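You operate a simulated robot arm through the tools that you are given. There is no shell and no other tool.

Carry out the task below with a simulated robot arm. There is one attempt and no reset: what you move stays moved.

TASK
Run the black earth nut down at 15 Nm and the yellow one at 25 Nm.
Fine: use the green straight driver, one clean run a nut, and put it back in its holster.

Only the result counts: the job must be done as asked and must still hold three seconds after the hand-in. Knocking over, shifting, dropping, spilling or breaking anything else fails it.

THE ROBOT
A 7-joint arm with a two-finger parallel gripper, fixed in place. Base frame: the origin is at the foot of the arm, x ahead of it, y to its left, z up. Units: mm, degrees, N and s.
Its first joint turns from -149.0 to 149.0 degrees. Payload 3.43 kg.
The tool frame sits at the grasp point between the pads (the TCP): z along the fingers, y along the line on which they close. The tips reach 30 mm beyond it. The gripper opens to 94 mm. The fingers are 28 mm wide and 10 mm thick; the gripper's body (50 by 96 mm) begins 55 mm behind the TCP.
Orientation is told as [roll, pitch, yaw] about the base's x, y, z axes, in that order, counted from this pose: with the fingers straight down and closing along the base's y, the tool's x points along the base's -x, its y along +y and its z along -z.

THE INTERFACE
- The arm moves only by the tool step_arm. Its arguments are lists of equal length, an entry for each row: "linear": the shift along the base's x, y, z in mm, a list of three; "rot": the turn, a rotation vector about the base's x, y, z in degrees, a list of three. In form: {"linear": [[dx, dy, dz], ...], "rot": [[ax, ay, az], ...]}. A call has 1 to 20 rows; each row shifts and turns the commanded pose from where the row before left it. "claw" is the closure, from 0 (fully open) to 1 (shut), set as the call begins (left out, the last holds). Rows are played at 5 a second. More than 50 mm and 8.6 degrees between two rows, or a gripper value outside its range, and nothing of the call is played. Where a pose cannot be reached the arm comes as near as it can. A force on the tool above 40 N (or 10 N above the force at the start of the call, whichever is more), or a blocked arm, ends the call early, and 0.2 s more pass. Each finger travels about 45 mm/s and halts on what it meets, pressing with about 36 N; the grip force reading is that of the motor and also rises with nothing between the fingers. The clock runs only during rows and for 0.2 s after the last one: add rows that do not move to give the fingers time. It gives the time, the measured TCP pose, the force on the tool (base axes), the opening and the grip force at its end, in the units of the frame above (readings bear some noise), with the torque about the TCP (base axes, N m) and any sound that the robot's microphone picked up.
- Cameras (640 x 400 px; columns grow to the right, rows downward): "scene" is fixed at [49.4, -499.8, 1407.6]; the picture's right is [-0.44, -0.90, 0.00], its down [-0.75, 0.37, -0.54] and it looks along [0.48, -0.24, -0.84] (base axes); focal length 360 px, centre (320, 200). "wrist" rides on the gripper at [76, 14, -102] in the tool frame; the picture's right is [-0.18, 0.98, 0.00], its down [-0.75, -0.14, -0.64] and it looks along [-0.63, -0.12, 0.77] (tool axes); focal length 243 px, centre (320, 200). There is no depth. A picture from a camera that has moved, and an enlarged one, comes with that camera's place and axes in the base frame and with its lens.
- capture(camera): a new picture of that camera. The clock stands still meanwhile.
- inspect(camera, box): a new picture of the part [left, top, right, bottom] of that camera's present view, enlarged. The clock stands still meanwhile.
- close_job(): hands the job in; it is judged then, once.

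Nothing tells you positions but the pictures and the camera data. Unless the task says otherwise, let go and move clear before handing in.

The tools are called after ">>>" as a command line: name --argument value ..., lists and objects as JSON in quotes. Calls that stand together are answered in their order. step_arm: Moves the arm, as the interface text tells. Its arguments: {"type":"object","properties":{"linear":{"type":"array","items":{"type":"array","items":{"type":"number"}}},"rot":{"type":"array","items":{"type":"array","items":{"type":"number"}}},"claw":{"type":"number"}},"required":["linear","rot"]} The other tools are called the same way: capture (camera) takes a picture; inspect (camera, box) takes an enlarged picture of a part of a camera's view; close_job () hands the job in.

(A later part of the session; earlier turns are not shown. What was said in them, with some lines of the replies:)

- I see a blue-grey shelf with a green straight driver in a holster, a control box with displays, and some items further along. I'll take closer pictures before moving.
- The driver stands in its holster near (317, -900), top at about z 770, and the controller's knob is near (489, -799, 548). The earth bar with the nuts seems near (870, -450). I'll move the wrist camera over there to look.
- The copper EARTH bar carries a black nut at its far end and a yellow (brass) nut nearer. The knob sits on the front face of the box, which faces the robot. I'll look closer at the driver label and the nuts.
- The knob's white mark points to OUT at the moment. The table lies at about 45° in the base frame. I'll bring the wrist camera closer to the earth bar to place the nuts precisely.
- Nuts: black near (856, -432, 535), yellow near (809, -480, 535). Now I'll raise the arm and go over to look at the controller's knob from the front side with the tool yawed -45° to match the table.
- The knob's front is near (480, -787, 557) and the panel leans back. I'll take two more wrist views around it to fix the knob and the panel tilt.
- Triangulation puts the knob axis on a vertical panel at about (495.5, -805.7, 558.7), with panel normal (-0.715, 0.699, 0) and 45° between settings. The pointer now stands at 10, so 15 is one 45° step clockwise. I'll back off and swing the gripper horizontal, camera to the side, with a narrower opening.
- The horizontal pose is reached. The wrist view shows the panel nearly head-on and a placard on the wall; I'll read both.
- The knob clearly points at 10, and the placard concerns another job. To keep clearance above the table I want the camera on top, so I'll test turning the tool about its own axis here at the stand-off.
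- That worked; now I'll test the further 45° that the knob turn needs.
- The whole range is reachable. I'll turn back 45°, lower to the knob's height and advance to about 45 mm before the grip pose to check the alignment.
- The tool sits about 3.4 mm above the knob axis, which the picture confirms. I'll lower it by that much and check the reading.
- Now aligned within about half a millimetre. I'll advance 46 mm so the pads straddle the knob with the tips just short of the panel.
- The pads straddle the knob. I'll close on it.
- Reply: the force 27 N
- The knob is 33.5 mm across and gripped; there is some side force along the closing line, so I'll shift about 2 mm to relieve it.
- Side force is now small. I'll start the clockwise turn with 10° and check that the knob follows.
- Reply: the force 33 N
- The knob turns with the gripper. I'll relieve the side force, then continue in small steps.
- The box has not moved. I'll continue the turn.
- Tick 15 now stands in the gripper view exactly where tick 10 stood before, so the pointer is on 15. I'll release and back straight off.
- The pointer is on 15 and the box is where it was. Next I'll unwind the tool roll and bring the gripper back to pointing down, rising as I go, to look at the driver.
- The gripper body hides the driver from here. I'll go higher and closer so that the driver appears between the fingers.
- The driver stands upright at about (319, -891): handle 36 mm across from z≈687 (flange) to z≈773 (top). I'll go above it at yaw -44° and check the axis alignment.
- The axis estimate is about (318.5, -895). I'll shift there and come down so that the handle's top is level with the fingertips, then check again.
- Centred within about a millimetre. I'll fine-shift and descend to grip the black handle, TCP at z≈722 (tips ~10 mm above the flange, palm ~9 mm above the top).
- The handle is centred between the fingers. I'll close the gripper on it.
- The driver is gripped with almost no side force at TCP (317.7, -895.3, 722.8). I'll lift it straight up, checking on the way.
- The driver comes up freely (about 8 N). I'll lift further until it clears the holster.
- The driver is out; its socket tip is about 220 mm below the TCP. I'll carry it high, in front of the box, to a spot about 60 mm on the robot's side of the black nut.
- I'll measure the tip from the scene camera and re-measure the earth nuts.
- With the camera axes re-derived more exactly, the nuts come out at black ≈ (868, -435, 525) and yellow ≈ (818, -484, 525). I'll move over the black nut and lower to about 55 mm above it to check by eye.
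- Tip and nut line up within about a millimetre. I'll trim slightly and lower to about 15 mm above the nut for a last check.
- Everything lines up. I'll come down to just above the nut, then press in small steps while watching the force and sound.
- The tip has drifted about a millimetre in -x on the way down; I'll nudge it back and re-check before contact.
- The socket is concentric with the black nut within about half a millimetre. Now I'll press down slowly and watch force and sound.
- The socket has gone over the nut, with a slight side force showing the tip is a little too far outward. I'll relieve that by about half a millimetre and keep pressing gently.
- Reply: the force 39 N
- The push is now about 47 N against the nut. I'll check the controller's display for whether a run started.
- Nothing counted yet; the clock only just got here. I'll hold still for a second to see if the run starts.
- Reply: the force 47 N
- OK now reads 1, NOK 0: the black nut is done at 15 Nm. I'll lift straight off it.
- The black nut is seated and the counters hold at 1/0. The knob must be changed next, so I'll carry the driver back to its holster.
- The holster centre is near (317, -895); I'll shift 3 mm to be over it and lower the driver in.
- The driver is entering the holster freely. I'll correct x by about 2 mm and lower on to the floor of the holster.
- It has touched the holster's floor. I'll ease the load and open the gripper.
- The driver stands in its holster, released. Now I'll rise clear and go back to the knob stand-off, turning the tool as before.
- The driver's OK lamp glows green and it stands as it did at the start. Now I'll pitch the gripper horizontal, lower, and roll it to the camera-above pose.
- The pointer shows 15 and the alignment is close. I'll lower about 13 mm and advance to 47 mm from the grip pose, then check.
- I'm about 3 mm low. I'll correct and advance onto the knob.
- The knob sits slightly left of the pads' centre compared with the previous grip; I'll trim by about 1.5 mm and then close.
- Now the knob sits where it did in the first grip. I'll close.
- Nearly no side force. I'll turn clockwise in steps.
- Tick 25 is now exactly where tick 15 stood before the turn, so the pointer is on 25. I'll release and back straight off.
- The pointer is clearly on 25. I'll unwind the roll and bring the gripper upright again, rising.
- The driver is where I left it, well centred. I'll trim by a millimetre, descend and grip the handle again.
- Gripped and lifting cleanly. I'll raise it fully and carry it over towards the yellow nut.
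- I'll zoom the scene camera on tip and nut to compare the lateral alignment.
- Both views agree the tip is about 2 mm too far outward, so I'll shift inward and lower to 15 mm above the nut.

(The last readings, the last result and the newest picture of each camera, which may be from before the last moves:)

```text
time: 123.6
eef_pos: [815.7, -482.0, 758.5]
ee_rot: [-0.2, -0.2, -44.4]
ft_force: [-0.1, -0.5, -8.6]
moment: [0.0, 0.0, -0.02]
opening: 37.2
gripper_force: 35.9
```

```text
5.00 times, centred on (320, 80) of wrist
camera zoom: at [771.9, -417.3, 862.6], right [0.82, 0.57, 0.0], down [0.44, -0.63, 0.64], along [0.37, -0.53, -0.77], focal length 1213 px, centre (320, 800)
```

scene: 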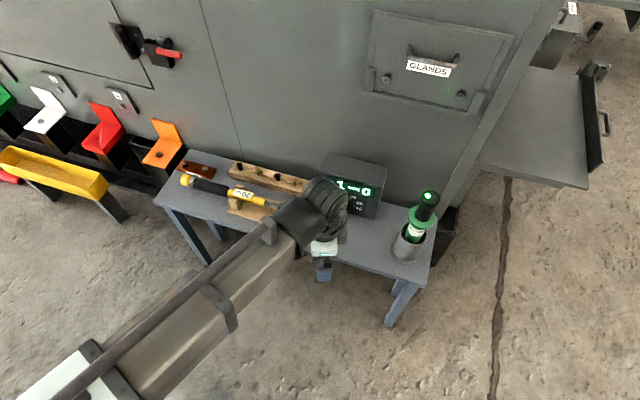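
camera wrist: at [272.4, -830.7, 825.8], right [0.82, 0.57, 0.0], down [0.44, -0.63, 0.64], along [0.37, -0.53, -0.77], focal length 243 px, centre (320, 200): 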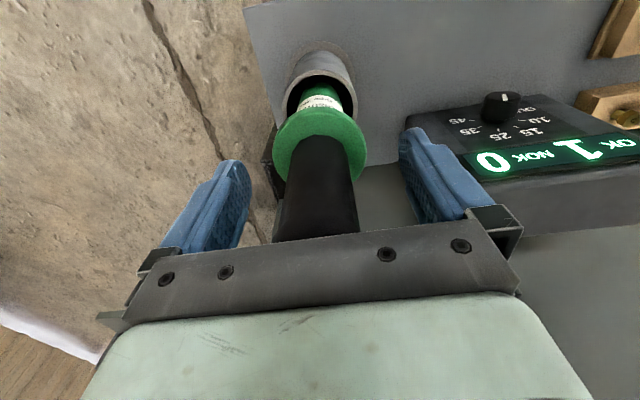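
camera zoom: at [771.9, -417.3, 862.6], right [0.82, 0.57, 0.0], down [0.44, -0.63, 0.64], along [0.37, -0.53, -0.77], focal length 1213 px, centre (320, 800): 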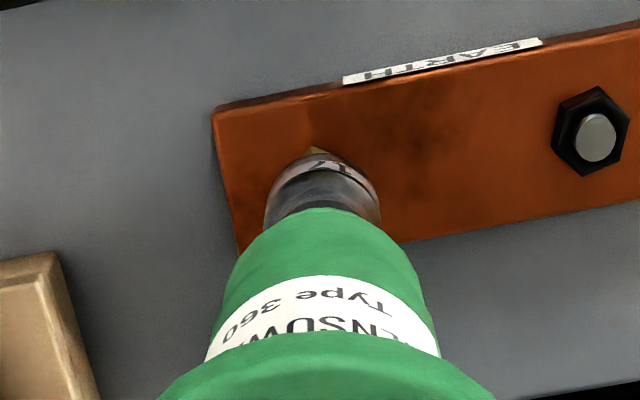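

Now the two agree to about half a millimetre. I'll lower to about 5 mm above the nut and check once more.

>>> step_arm --linear '[[-0.2, 0.2, -3], [0, 0, -3], [0, 0, -3], [0, 0, -1.5], [0, 0, 0], [0, 0, 0]]' --rot '[[0, 0, 0], [0, 0, 0], [0, 0, 0], [0, 0, 0], [0, 0, 0], [0, 0, 0]]'

>>> inspect --camera "scene" --box '[180, 146, 228, 176]'

>>> inspect --camera "wrist" --box '[290, 50, 350, 90]'

```text
time: 125.0
eef_pos: [816.7, -481.4, 747.9]
ee_rot: [-0.2, -0.1, -44.4]
ft_force: [-0.3, 0.5, -8.5]
moment: [0.03, 0.03, -0.01]
opening: 37.2
gripper_force: 36.4
```

```text
13.33 times, centred on (204, 161) of scene
camera zoom: at [49.4, -499.8, 1407.6], right [-0.44, -0.9, 0.0], down [-0.75, 0.37, -0.54], along [0.48, -0.24, -0.84], focal length 4798 px, centre (1867, 720)
```

zoom: 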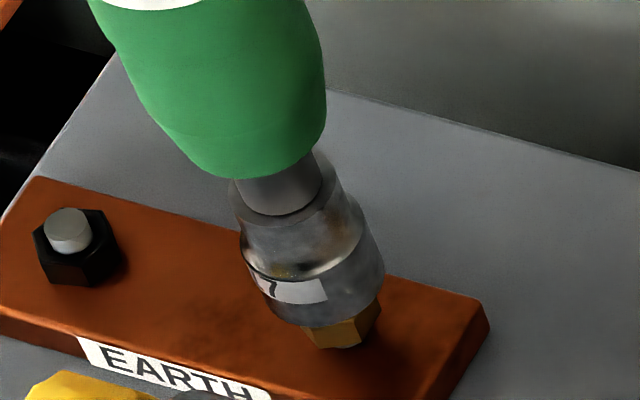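

```text
10.00 times, centred on (320, 70) of wrist
camera zoom: at [772.4, -417.3, 850.8], right [0.82, 0.57, 0.0], down [0.44, -0.63, 0.64], along [0.37, -0.53, -0.77], focal length 2426 px, centre (320, 1500)
```

zoom: 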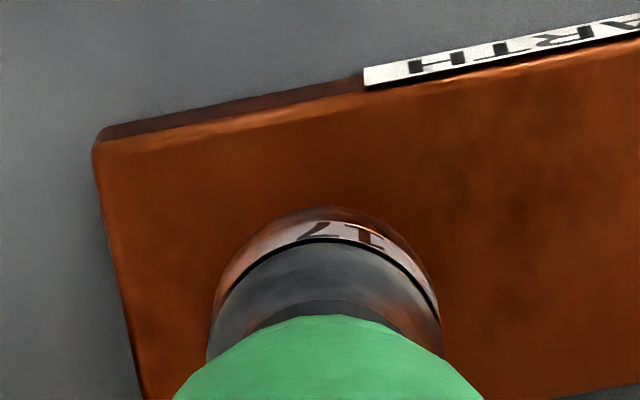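

Aligned. Now I'll press down onto the yellow nut as before, in small steps.

>>> step_arm --linear '[[0, 0, -1], [0, 0, -1], [0, 0, -1], [0, 0, -1], [0, 0, -1], [0, 0, -1]]' --rot '[[0, 0, 0], [0, 0, 0], [0, 0, 0], [0, 0, 0], [0, 0, 0], [0, 0, 0]]'

>>> step_arm --linear '[[0, 0, -1], [0, 0, -1], [0, 0, -1]]' --rot '[[0, 0, 0], [0, 0, 0], [0, 0, 0]]'

```text
time: 126.4
eef_pos: [815.5, -482.2, 741.0]
ee_rot: [-0.2, -0.1, -44.4]
ft_force: [-0.3, -0.5, -5.7]
moment: [-0.09, 0.28, 0.04]
opening: 37.2
gripper_force: 35.7
```

```text
time: 127.2
eef_pos: [815.2, -481.3, 737.6]
ee_rot: [-0.3, -0.1, -44.4]
ft_force: [-1.4, -0.5, -7.9]
moment: [-0.12, 0.42, -0.05]
opening: 37.6
gripper_force: 36.3
```

>>> step_arm --linear '[[0, 0, -1], [0, 0, -1], [0, 0, -0.8]]' --rot '[[0, 0, 0], [0, 0, 0], [0, 0, 0]]'

>>> inspect --camera "scene" --box '[180, 146, 228, 176]'

```text
time: 128.0
eef_pos: [816.4, -481.0, 735.3]
ee_rot: [0.0, -0.1, -44.4]
ft_force: [-2.0, -0.1, -3.0]
moment: [0.03, 0.48, 0.0]
opening: 37.1
gripper_force: 36.3
```

```text
13.33 times, centred on (204, 161) of scene
camera zoom: at [49.4, -499.8, 1407.6], right [-0.44, -0.9, 0.0], down [-0.75, 0.37, -0.54], along [0.48, -0.24, -0.84], focal length 4798 px, centre (1867, 720)
```

zoom: 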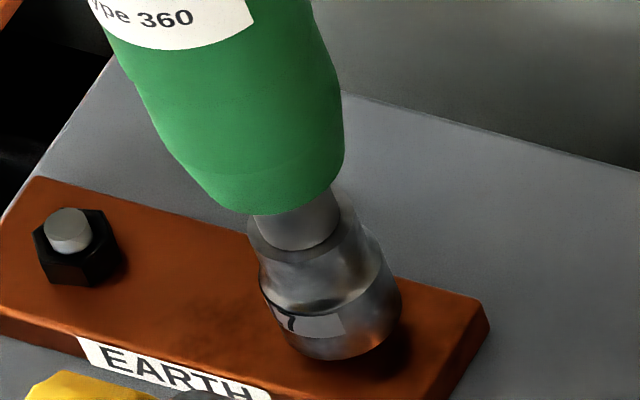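

The socket is over the nut. I'll press the final millimetres and hold for the run.

>>> step_arm --linear '[[0, 0, -0.8], [0, 0, -0.8], [0, 0, -0.8], [0, 0, -0.8], [0, 0, -0.8]]' --rot '[[0, 0, 0], [0, 0, 0], [0, 0, 0], [0, 0, 0], [0, 0, 0]]'

>>> inspect --camera "scene" --box '[320, 150, 390, 220]'

```text
time: 129.2
eef_pos: [816.6, -483.7, 733.0]
ee_rot: [-0.1, -0.2, -44.4]
ft_force: [-1.3, 1.1, 18.2]
moment: [0.24, 0.41, -0.04]
opening: 37.3
gripper_force: 35.4
```

```text
5.71 times, centred on (355, 185) of scene
camera zoom: at [49.4, -499.8, 1407.6], right [-0.44, -0.9, 0.0], down [-0.75, 0.37, -0.54], along [0.48, -0.24, -0.84], focal length 2056 px, centre (120, 286)
```

zoom: 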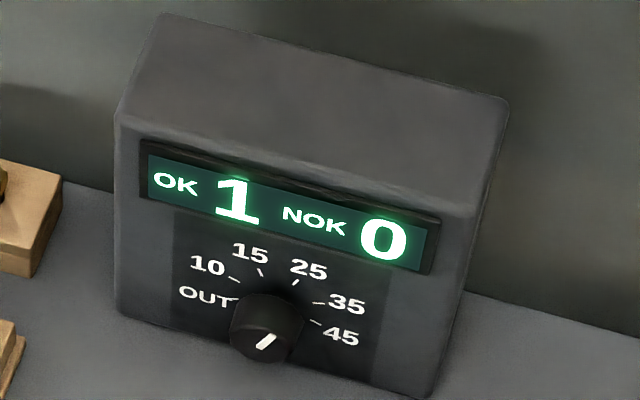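

Push is about 26 N and still nothing counted. I'll press a little further and hold.

>>> step_arm --linear '[[0, 0, -0.7], [0, 0, -0.7], [0, 0, -0.7], [0, 0, 0]]' --rot '[[0, 0, 0], [0, 0, 0], [0, 0, 0], [0, 0, 0]]'

>>> inspect --camera "scene" --box '[320, 150, 390, 220]'

```text
time: 129.8
eef_pos: [816.6, -483.0, 732.1]
ee_rot: [-0.1, -0.4, -44.4]
ft_force: [-1.7, 1.7, 14.4]
moment: [0.23, 0.38, -0.01]
opening: 37.0
gripper_force: 35.9
stopped in row 3: the force on the tool passed its limit at 42 N (the readings are from after the stop); the commanded pose is now the measured one
```

```text
5.71 times, centred on (355, 185) of scene
camera zoom: at [49.4, -499.8, 1407.6], right [-0.44, -0.9, 0.0], down [-0.75, 0.37, -0.54], along [0.48, -0.24, -0.84], focal length 2056 px, centre (120, 286)
```

zoom: 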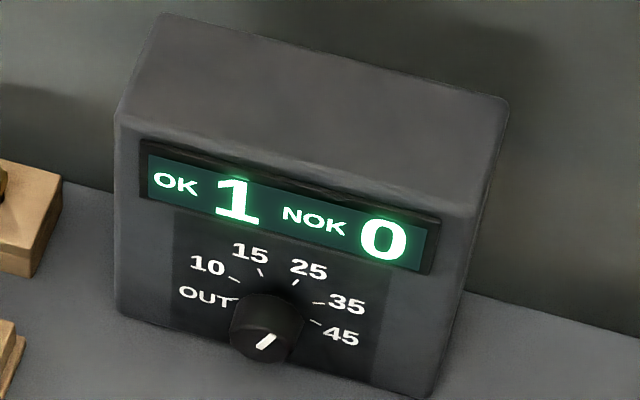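

The force limit stopped the call and relaxed the push, with nothing counted (NOK still 0). I'll press again smoothly to about 35 N and hold.

>>> step_arm --linear '[[0, 0, -0.7], [0, 0, -0.6], [0, 0, -0.5], [0, 0, 0], [0, 0, 0], [0, 0, 0]]' --rot '[[0, 0, 0], [0, 0, 0], [0, 0, 0], [0, 0, 0], [0, 0, 0], [0, 0, 0]]'

>>> inspect --camera "scene" --box '[320, 150, 390, 220]'

```text
time: 130.8
eef_pos: [816.9, -484.7, 732.4]
ee_rot: [-0.2, -0.5, -44.4]
ft_force: [-1.7, 1.6, 13.5]
moment: [0.22, 0.34, -0.02]
opening: 37.0
gripper_force: 36.0
stopped in row 4: the force on the tool passed its limit at 41 N (the readings are from after the stop); the commanded pose is now the measured one
```

```text
5.71 times, centred on (355, 185) of scene
camera zoom: at [49.4, -499.8, 1407.6], right [-0.44, -0.9, 0.0], down [-0.75, 0.37, -0.54], along [0.48, -0.24, -0.84], focal length 2056 px, centre (120, 286)
```

zoom: 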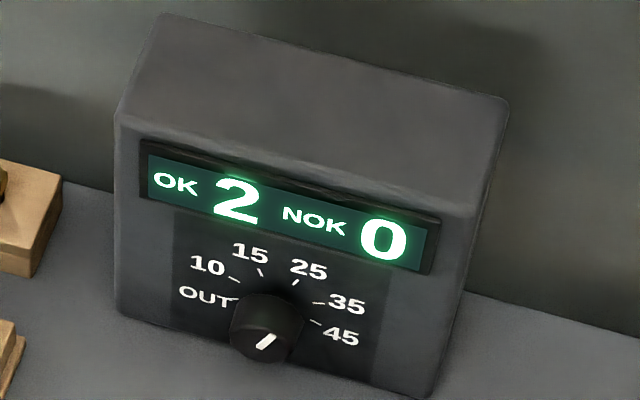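

OK now reads 2, NOK 0: the yellow nut is done at 25 Nm. I'll lift straight off.

>>> step_arm --linear '[[0, 0, 8], [0, 0, 12], [0, 0, 15], [0, 0, 20], [0, 0, 25], [0, 0, 30], [0, 0, 0]]' --rot '[[0, 0, 0], [0, 0, 0], [0, 0, 0], [0, 0, 0], [0, 0, 0], [0, 0, 0], [0, 0, 0]]'

>>> inspect --camera "scene" --box '[150, 110, 400, 230]'

>>> inspect --camera "wrist" --box '[240, 40, 400, 140]'

```text
time: 132.3
eef_pos: [816.7, -482.5, 842.3]
ee_rot: [-0.1, -0.4, -44.4]
ft_force: [-0.6, -0.4, -8.4]
moment: [0.02, 0.04, 0.0]
opening: 36.7
gripper_force: 36.1
```

```text
2.56 times, centred on (275, 170) of scene
camera zoom: at [49.4, -499.8, 1407.6], right [-0.44, -0.9, 0.0], down [-0.75, 0.37, -0.54], along [0.48, -0.24, -0.84], focal length 921 px, centre (435, 277)
```

zoom: 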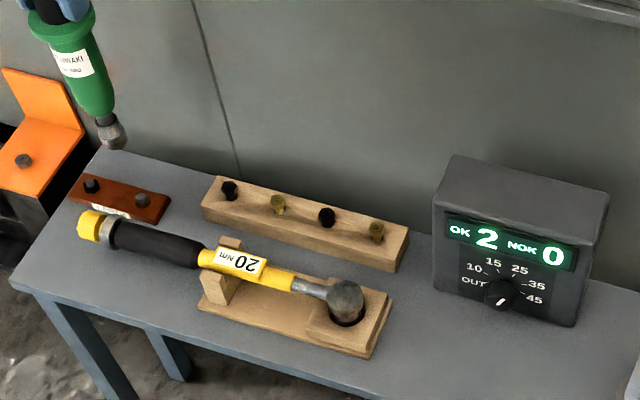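

```text
4.00 times, centred on (320, 90) of wrist
camera zoom: at [771.6, -418.2, 945.8], right [0.82, 0.57, 0.0], down [0.44, -0.62, 0.65], along [0.37, -0.53, -0.76], focal length 970 px, centre (320, 640)
```

zoom: 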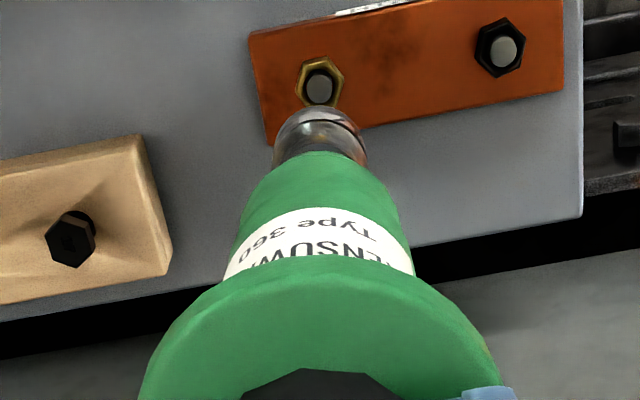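

Both nuts are run down. I'll carry the driver back over the holster.

>>> step_arm --linear '[[0, 0, 30], [0, 0, 30], [-21, 21, 0], [-21, 21, 0], [-30.5, -30.3, 0], [-30.5, -30.3, 0], [-30.5, -30.3, 0], [-30.5, -30.3, 0], [-30.5, -30.3, 0], [-30.5, -30.3, 0], [-30.5, -30.3, 0], [-30.5, -30.3, 0], [-30.5, -30.3, 0], [-30.5, -30.3, 0], [-30.5, -30.3, 0], [-30.5, -30.3, 0], [-30.5, -30.3, 0], [-30.5, -30.3, 0], [-30.5, -30.3, 0], [0, 0, 0]]' --rot '[[0, 0.35, 0], [0, 0, 0], [0, 0, 0], [0, 0, 0], [0, 0, 0], [0, 0, 0], [0, 0, 0], [0, 0, 0], [0, 0, 0], [0, 0, 0], [0, 0, 0], [0, 0, 0], [0, 0, 0], [0, 0, 0], [0, 0, 0], [0, 0, 0], [0, 0, 0], [0, 0, 0], [0, 0, 0], [0, 0, 0]]'

>>> step_arm --linear '[[0, 0, 0], [0, 0, 0]]' --rot '[[0, 0, 0], [0, 0, 0]]'

>>> inspect --camera "wrist" --box '[250, 10, 400, 140]'

>>> inspect --camera "scene" --box '[360, 120, 480, 280]'

```text
time: 136.6
eef_pos: [318.5, -896.8, 903.6]
ee_rot: [-0.3, -0.2, -44.4]
ft_force: [-0.5, -0.1, -8.6]
moment: [0.0, 0.05, -0.01]
opening: 37.2
gripper_force: 35.7
```

```text
time: 137.2
eef_pos: [317.8, -897.2, 902.5]
ee_rot: [-0.2, -0.2, -44.5]
ft_force: [0.1, 0.7, -9.3]
moment: [0.05, 0.03, 0.01]
opening: 37.1
gripper_force: 36.0
```

```text
3.08 times, centred on (325, 75) of wrist
camera zoom: at [274.3, -833.2, 1006.5], right [0.82, 0.57, -0.01], down [0.44, -0.62, 0.65], along [0.37, -0.53, -0.76], focal length 746 px, centre (305, 585)
```

zoom: 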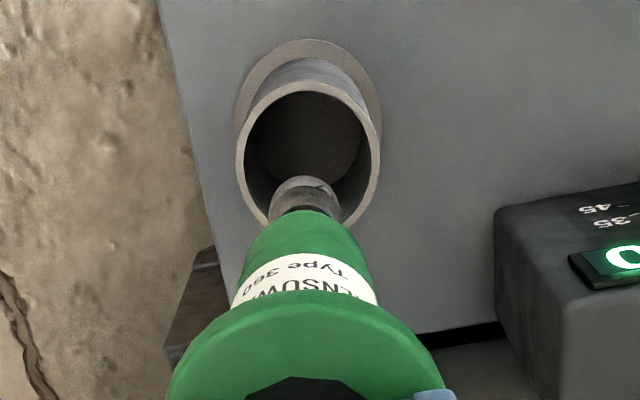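

```text
2.50 times, centred on (420, 200) of scene
camera zoom: at [49.4, -499.8, 1407.6], right [-0.44, -0.9, 0.0], down [-0.75, 0.37, -0.54], along [0.48, -0.24, -0.84], focal length 900 px, centre (70, 200)
```

zoom: 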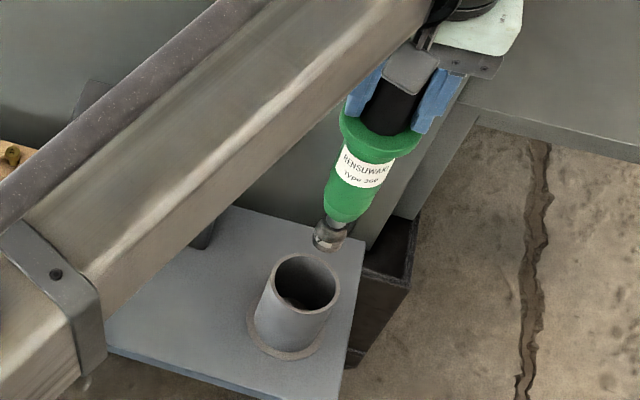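

Over the holster. I'll lower the driver in as before.

>>> step_arm --linear '[[-0.8, 1.0, 0], [0, 0, -20], [0, 0, -20], [0, 0, -20], [0, 0, -20], [0, 0, -20], [0, 0, -20], [0, 0, -20], [0, 0, 0], [0, 0, 0]]' --rot '[[0, 0, 0], [0, 0, 0], [0, 0, 0], [0, 0, 0], [0, 0, 0], [0, 0, 0], [0, 0, 0], [0, 0, 0], [0, 0, 0], [0, 0, 0]]'

>>> inspect --camera "wrist" --box '[250, 10, 400, 140]'

```text
time: 139.3
eef_pos: [316.1, -894.0, 761.8]
ee_rot: [-0.2, -0.2, -44.4]
ft_force: [0.7, -0.1, -8.0]
moment: [0.01, 0.02, -0.01]
opening: 37.0
gripper_force: 35.7
```

```text
3.08 times, centred on (325, 75) of wrist
camera zoom: at [272.4, -831.0, 865.0], right [0.82, 0.57, -0.01], down [0.44, -0.62, 0.65], along [0.37, -0.53, -0.76], focal length 746 px, centre (305, 585)
```

zoom: 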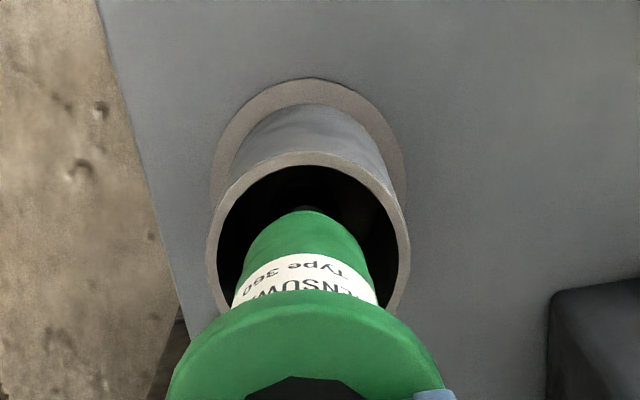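

>>> step_arm --linear '[[0.6, -1.0, -5], [0, 0, -10], [0, 0, -10], [0, 0, -8], [0, 0, 0]]' --rot '[[0, 0, 0], [0, 0, 0], [0, 0, 0], [0, 0, 0], [0, 0, 0]]'

>>> step_arm --linear '[[0, 0, -1.5], [0, 0, -1.5], [0, 0, -1], [0, 0, -1]]' --rot '[[0, 0, 0], [0, 0, 0], [0, 0, 0], [0, 0, 0]]'

```text
time: 140.6
eef_pos: [317.3, -896.1, 727.9]
ee_rot: [-0.3, -0.2, -44.4]
ft_force: [0.0, 0.5, -8.0]
moment: [0.01, 0.0, -0.01]
opening: 36.9
gripper_force: 35.8
```

```text
time: 141.6
eef_pos: [317.6, -895.8, 723.2]
ee_rot: [-0.3, -0.2, -44.3]
ft_force: [0.2, 0.6, -8.1]
moment: [0.05, -0.03, -0.04]
opening: 37.1
gripper_force: 35.9
```

>>> step_arm --linear '[[0, 0, -0.8], [0, 0, -0.8], [0, 0, -0.8]]' --rot '[[0, 0, 0], [0, 0, 0], [0, 0, 0]]'

```text
time: 142.3
eef_pos: [316.7, -896.5, 722.2]
ee_rot: [-0.4, -0.2, -44.4]
ft_force: [-0.7, 1.6, 6.7]
moment: [0.26, -0.07, -0.02]
opening: 37.1
gripper_force: 35.9
```

It rests on the holster floor. I'll open the gripper and rise clear.

>>> step_arm --linear '[[0, 0, 0], [0, 0, 0], [0, 0, 0], [0, 0, 0], [0, 0, 0], [0, 0, 0], [0, 0, 0], [0, 0, 0]]' --rot '[[0, 0, 0], [0, 0, 0], [0, 0, 0], [0, 0, 0], [0, 0, 0], [0, 0, 0], [0, 0, 0], [0, 0, 0]]' --claw 0.0

>>> step_arm --linear '[[0, 0, 25], [0, 0, 30], [0, 0, 35], [0, 0, 40], [0, 0, 40], [4, 45, 0], [4, 45, 0], [4, 45, 0], [4, 45, 0], [4, 45, 0], [0, 0, 0]]' --rot '[[0, 0, 0], [0, 0, 0], [0, 0, 0], [0, 0, 0], [0, 0, 0], [0, 0, 0], [0, 0, 0], [0, 0, 0], [0, 0, 0], [0, 0, 0], [0, 0, 0]]'

>>> capture --camera "scene"

>>> inspect --camera "scene" --box '[310, 145, 450, 275]'

>>> inspect --camera "scene" --box '[150, 140, 320, 245]'

```text
time: 144.2
eef_pos: [317.9, -896.8, 720.9]
ee_rot: [-0.2, -0.2, -44.4]
ft_force: [0.4, 0.4, 0.1]
moment: [0.03, 0.01, 0.02]
opening: 94.1
gripper_force: 0.1
```

```text
time: 146.6
eef_pos: [337.9, -670.8, 893.6]
ee_rot: [-0.4, -0.3, -44.5]
ft_force: [0.0, 0.2, -0.3]
moment: [0.03, -0.02, -0.01]
opening: 94.0
gripper_force: 0.1
```

```text
taken
```

scene: 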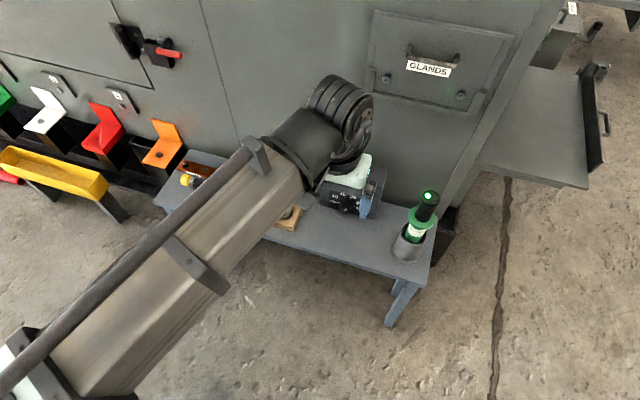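

```text
3.08 times, centred on (380, 210) of scene
camera zoom: at [49.4, -499.8, 1407.6], right [-0.44, -0.9, 0.0], down [-0.75, 0.37, -0.54], along [0.48, -0.24, -0.84], focal length 1107 px, centre (135, 169)
```

zoom: 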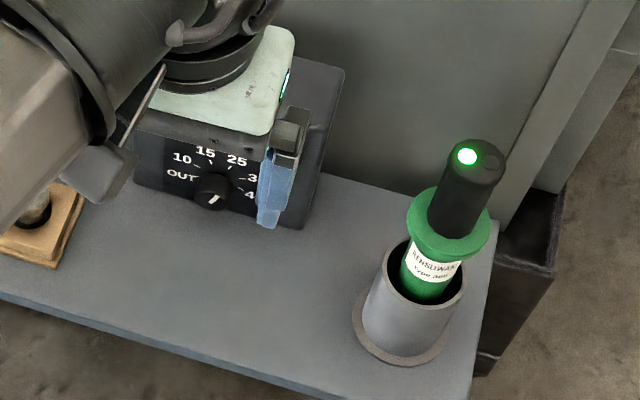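

```text
3.76 times, centred on (235, 192) of scene
camera zoom: at [49.4, -499.8, 1407.6], right [-0.44, -0.9, 0.0], down [-0.75, 0.37, -0.54], along [0.48, -0.24, -0.84], focal length 1355 px, centre (640, 228)
```

zoom: 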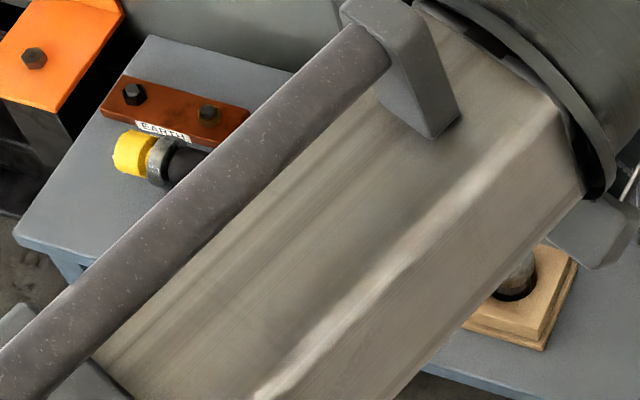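

The driver is back in its holster with the OK lamp lit. I'll draw the arm a little further back for a last look at the whole table.

>>> step_arm --linear '[[-10, 40, 0], [-10, 40, 0], [-10, 40, 0], [-10, 30, 0], [0, 0, 0]]' --rot '[[0, 0, 0], [0, 0, 0], [0, 0, 0], [0, 0, 0], [0, 0, 0]]'

>>> capture --camera "scene"

>>> inspect --camera "scene" --box '[310, 145, 450, 275]'

>>> capture --camera "wrist"

```text
time: 147.8
eef_pos: [296.9, -520.4, 891.3]
ee_rot: [-0.3, -0.2, -44.3]
ft_force: [0.3, 0.8, 0.8]
moment: [-0.02, -0.01, 0.03]
opening: 94.2
gripper_force: 0.0
```

```text
taken
```

scene: 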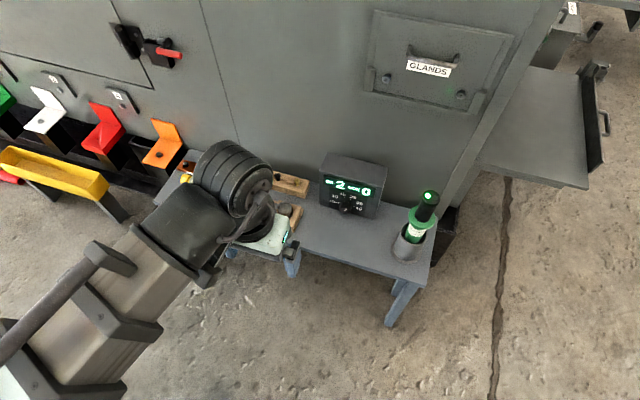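

```text
3.08 times, centred on (380, 210) of scene
camera zoom: at [49.4, -499.8, 1407.6], right [-0.44, -0.9, 0.0], down [-0.75, 0.37, -0.54], along [0.48, -0.24, -0.84], focal length 1107 px, centre (135, 169)
```

zoom: 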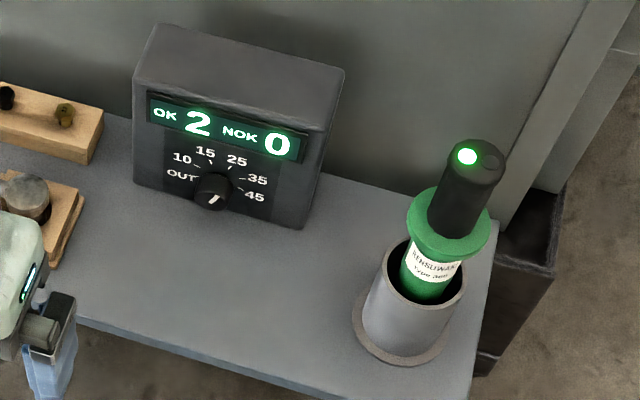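

```text
taken
camera wrist: at [252.3, -456.0, 996.0], right [0.82, 0.57, -0.01], down [0.44, -0.62, 0.65], along [0.37, -0.53, -0.76], focal length 243 px, centre (320, 200)
```

wrist: 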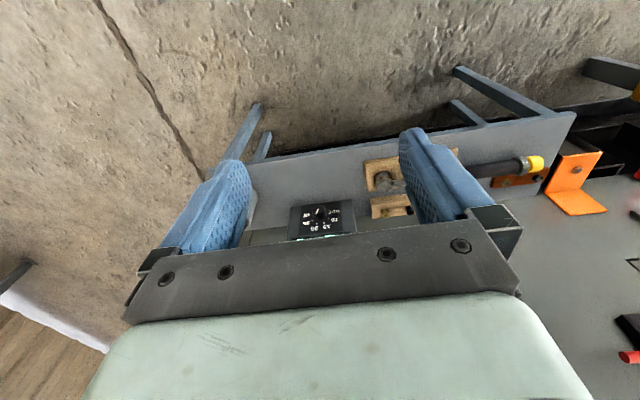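

The display reads OK 2, NOK 0, both nuts are run down, and the driver stands in its holster. Nothing else has moved and the arm is clear, so I'm handing the job in.

>>> close_job

```text
The job is handed in.
```

Both earth nuts are run down with the green straight driver, one counted run each: the black at 15 Nm and the yellow at 25 Nm. The controller reads OK 2, NOK 0.

- **Yellow nut:** the press took two pushes. The first was cut off by the arm's force limit before the controller counted anything. I kept the socket on the nut and pressed again, and that gave the single OK count.
- **Driver:** it is back in its holster, standing as it did at the start, with its OK lamp lit.
- **Controller:** I left the torque knob on 25. It was on 10 when I started.

I saw nothing else on the table move. The arm was released and clear before I handed the job in.
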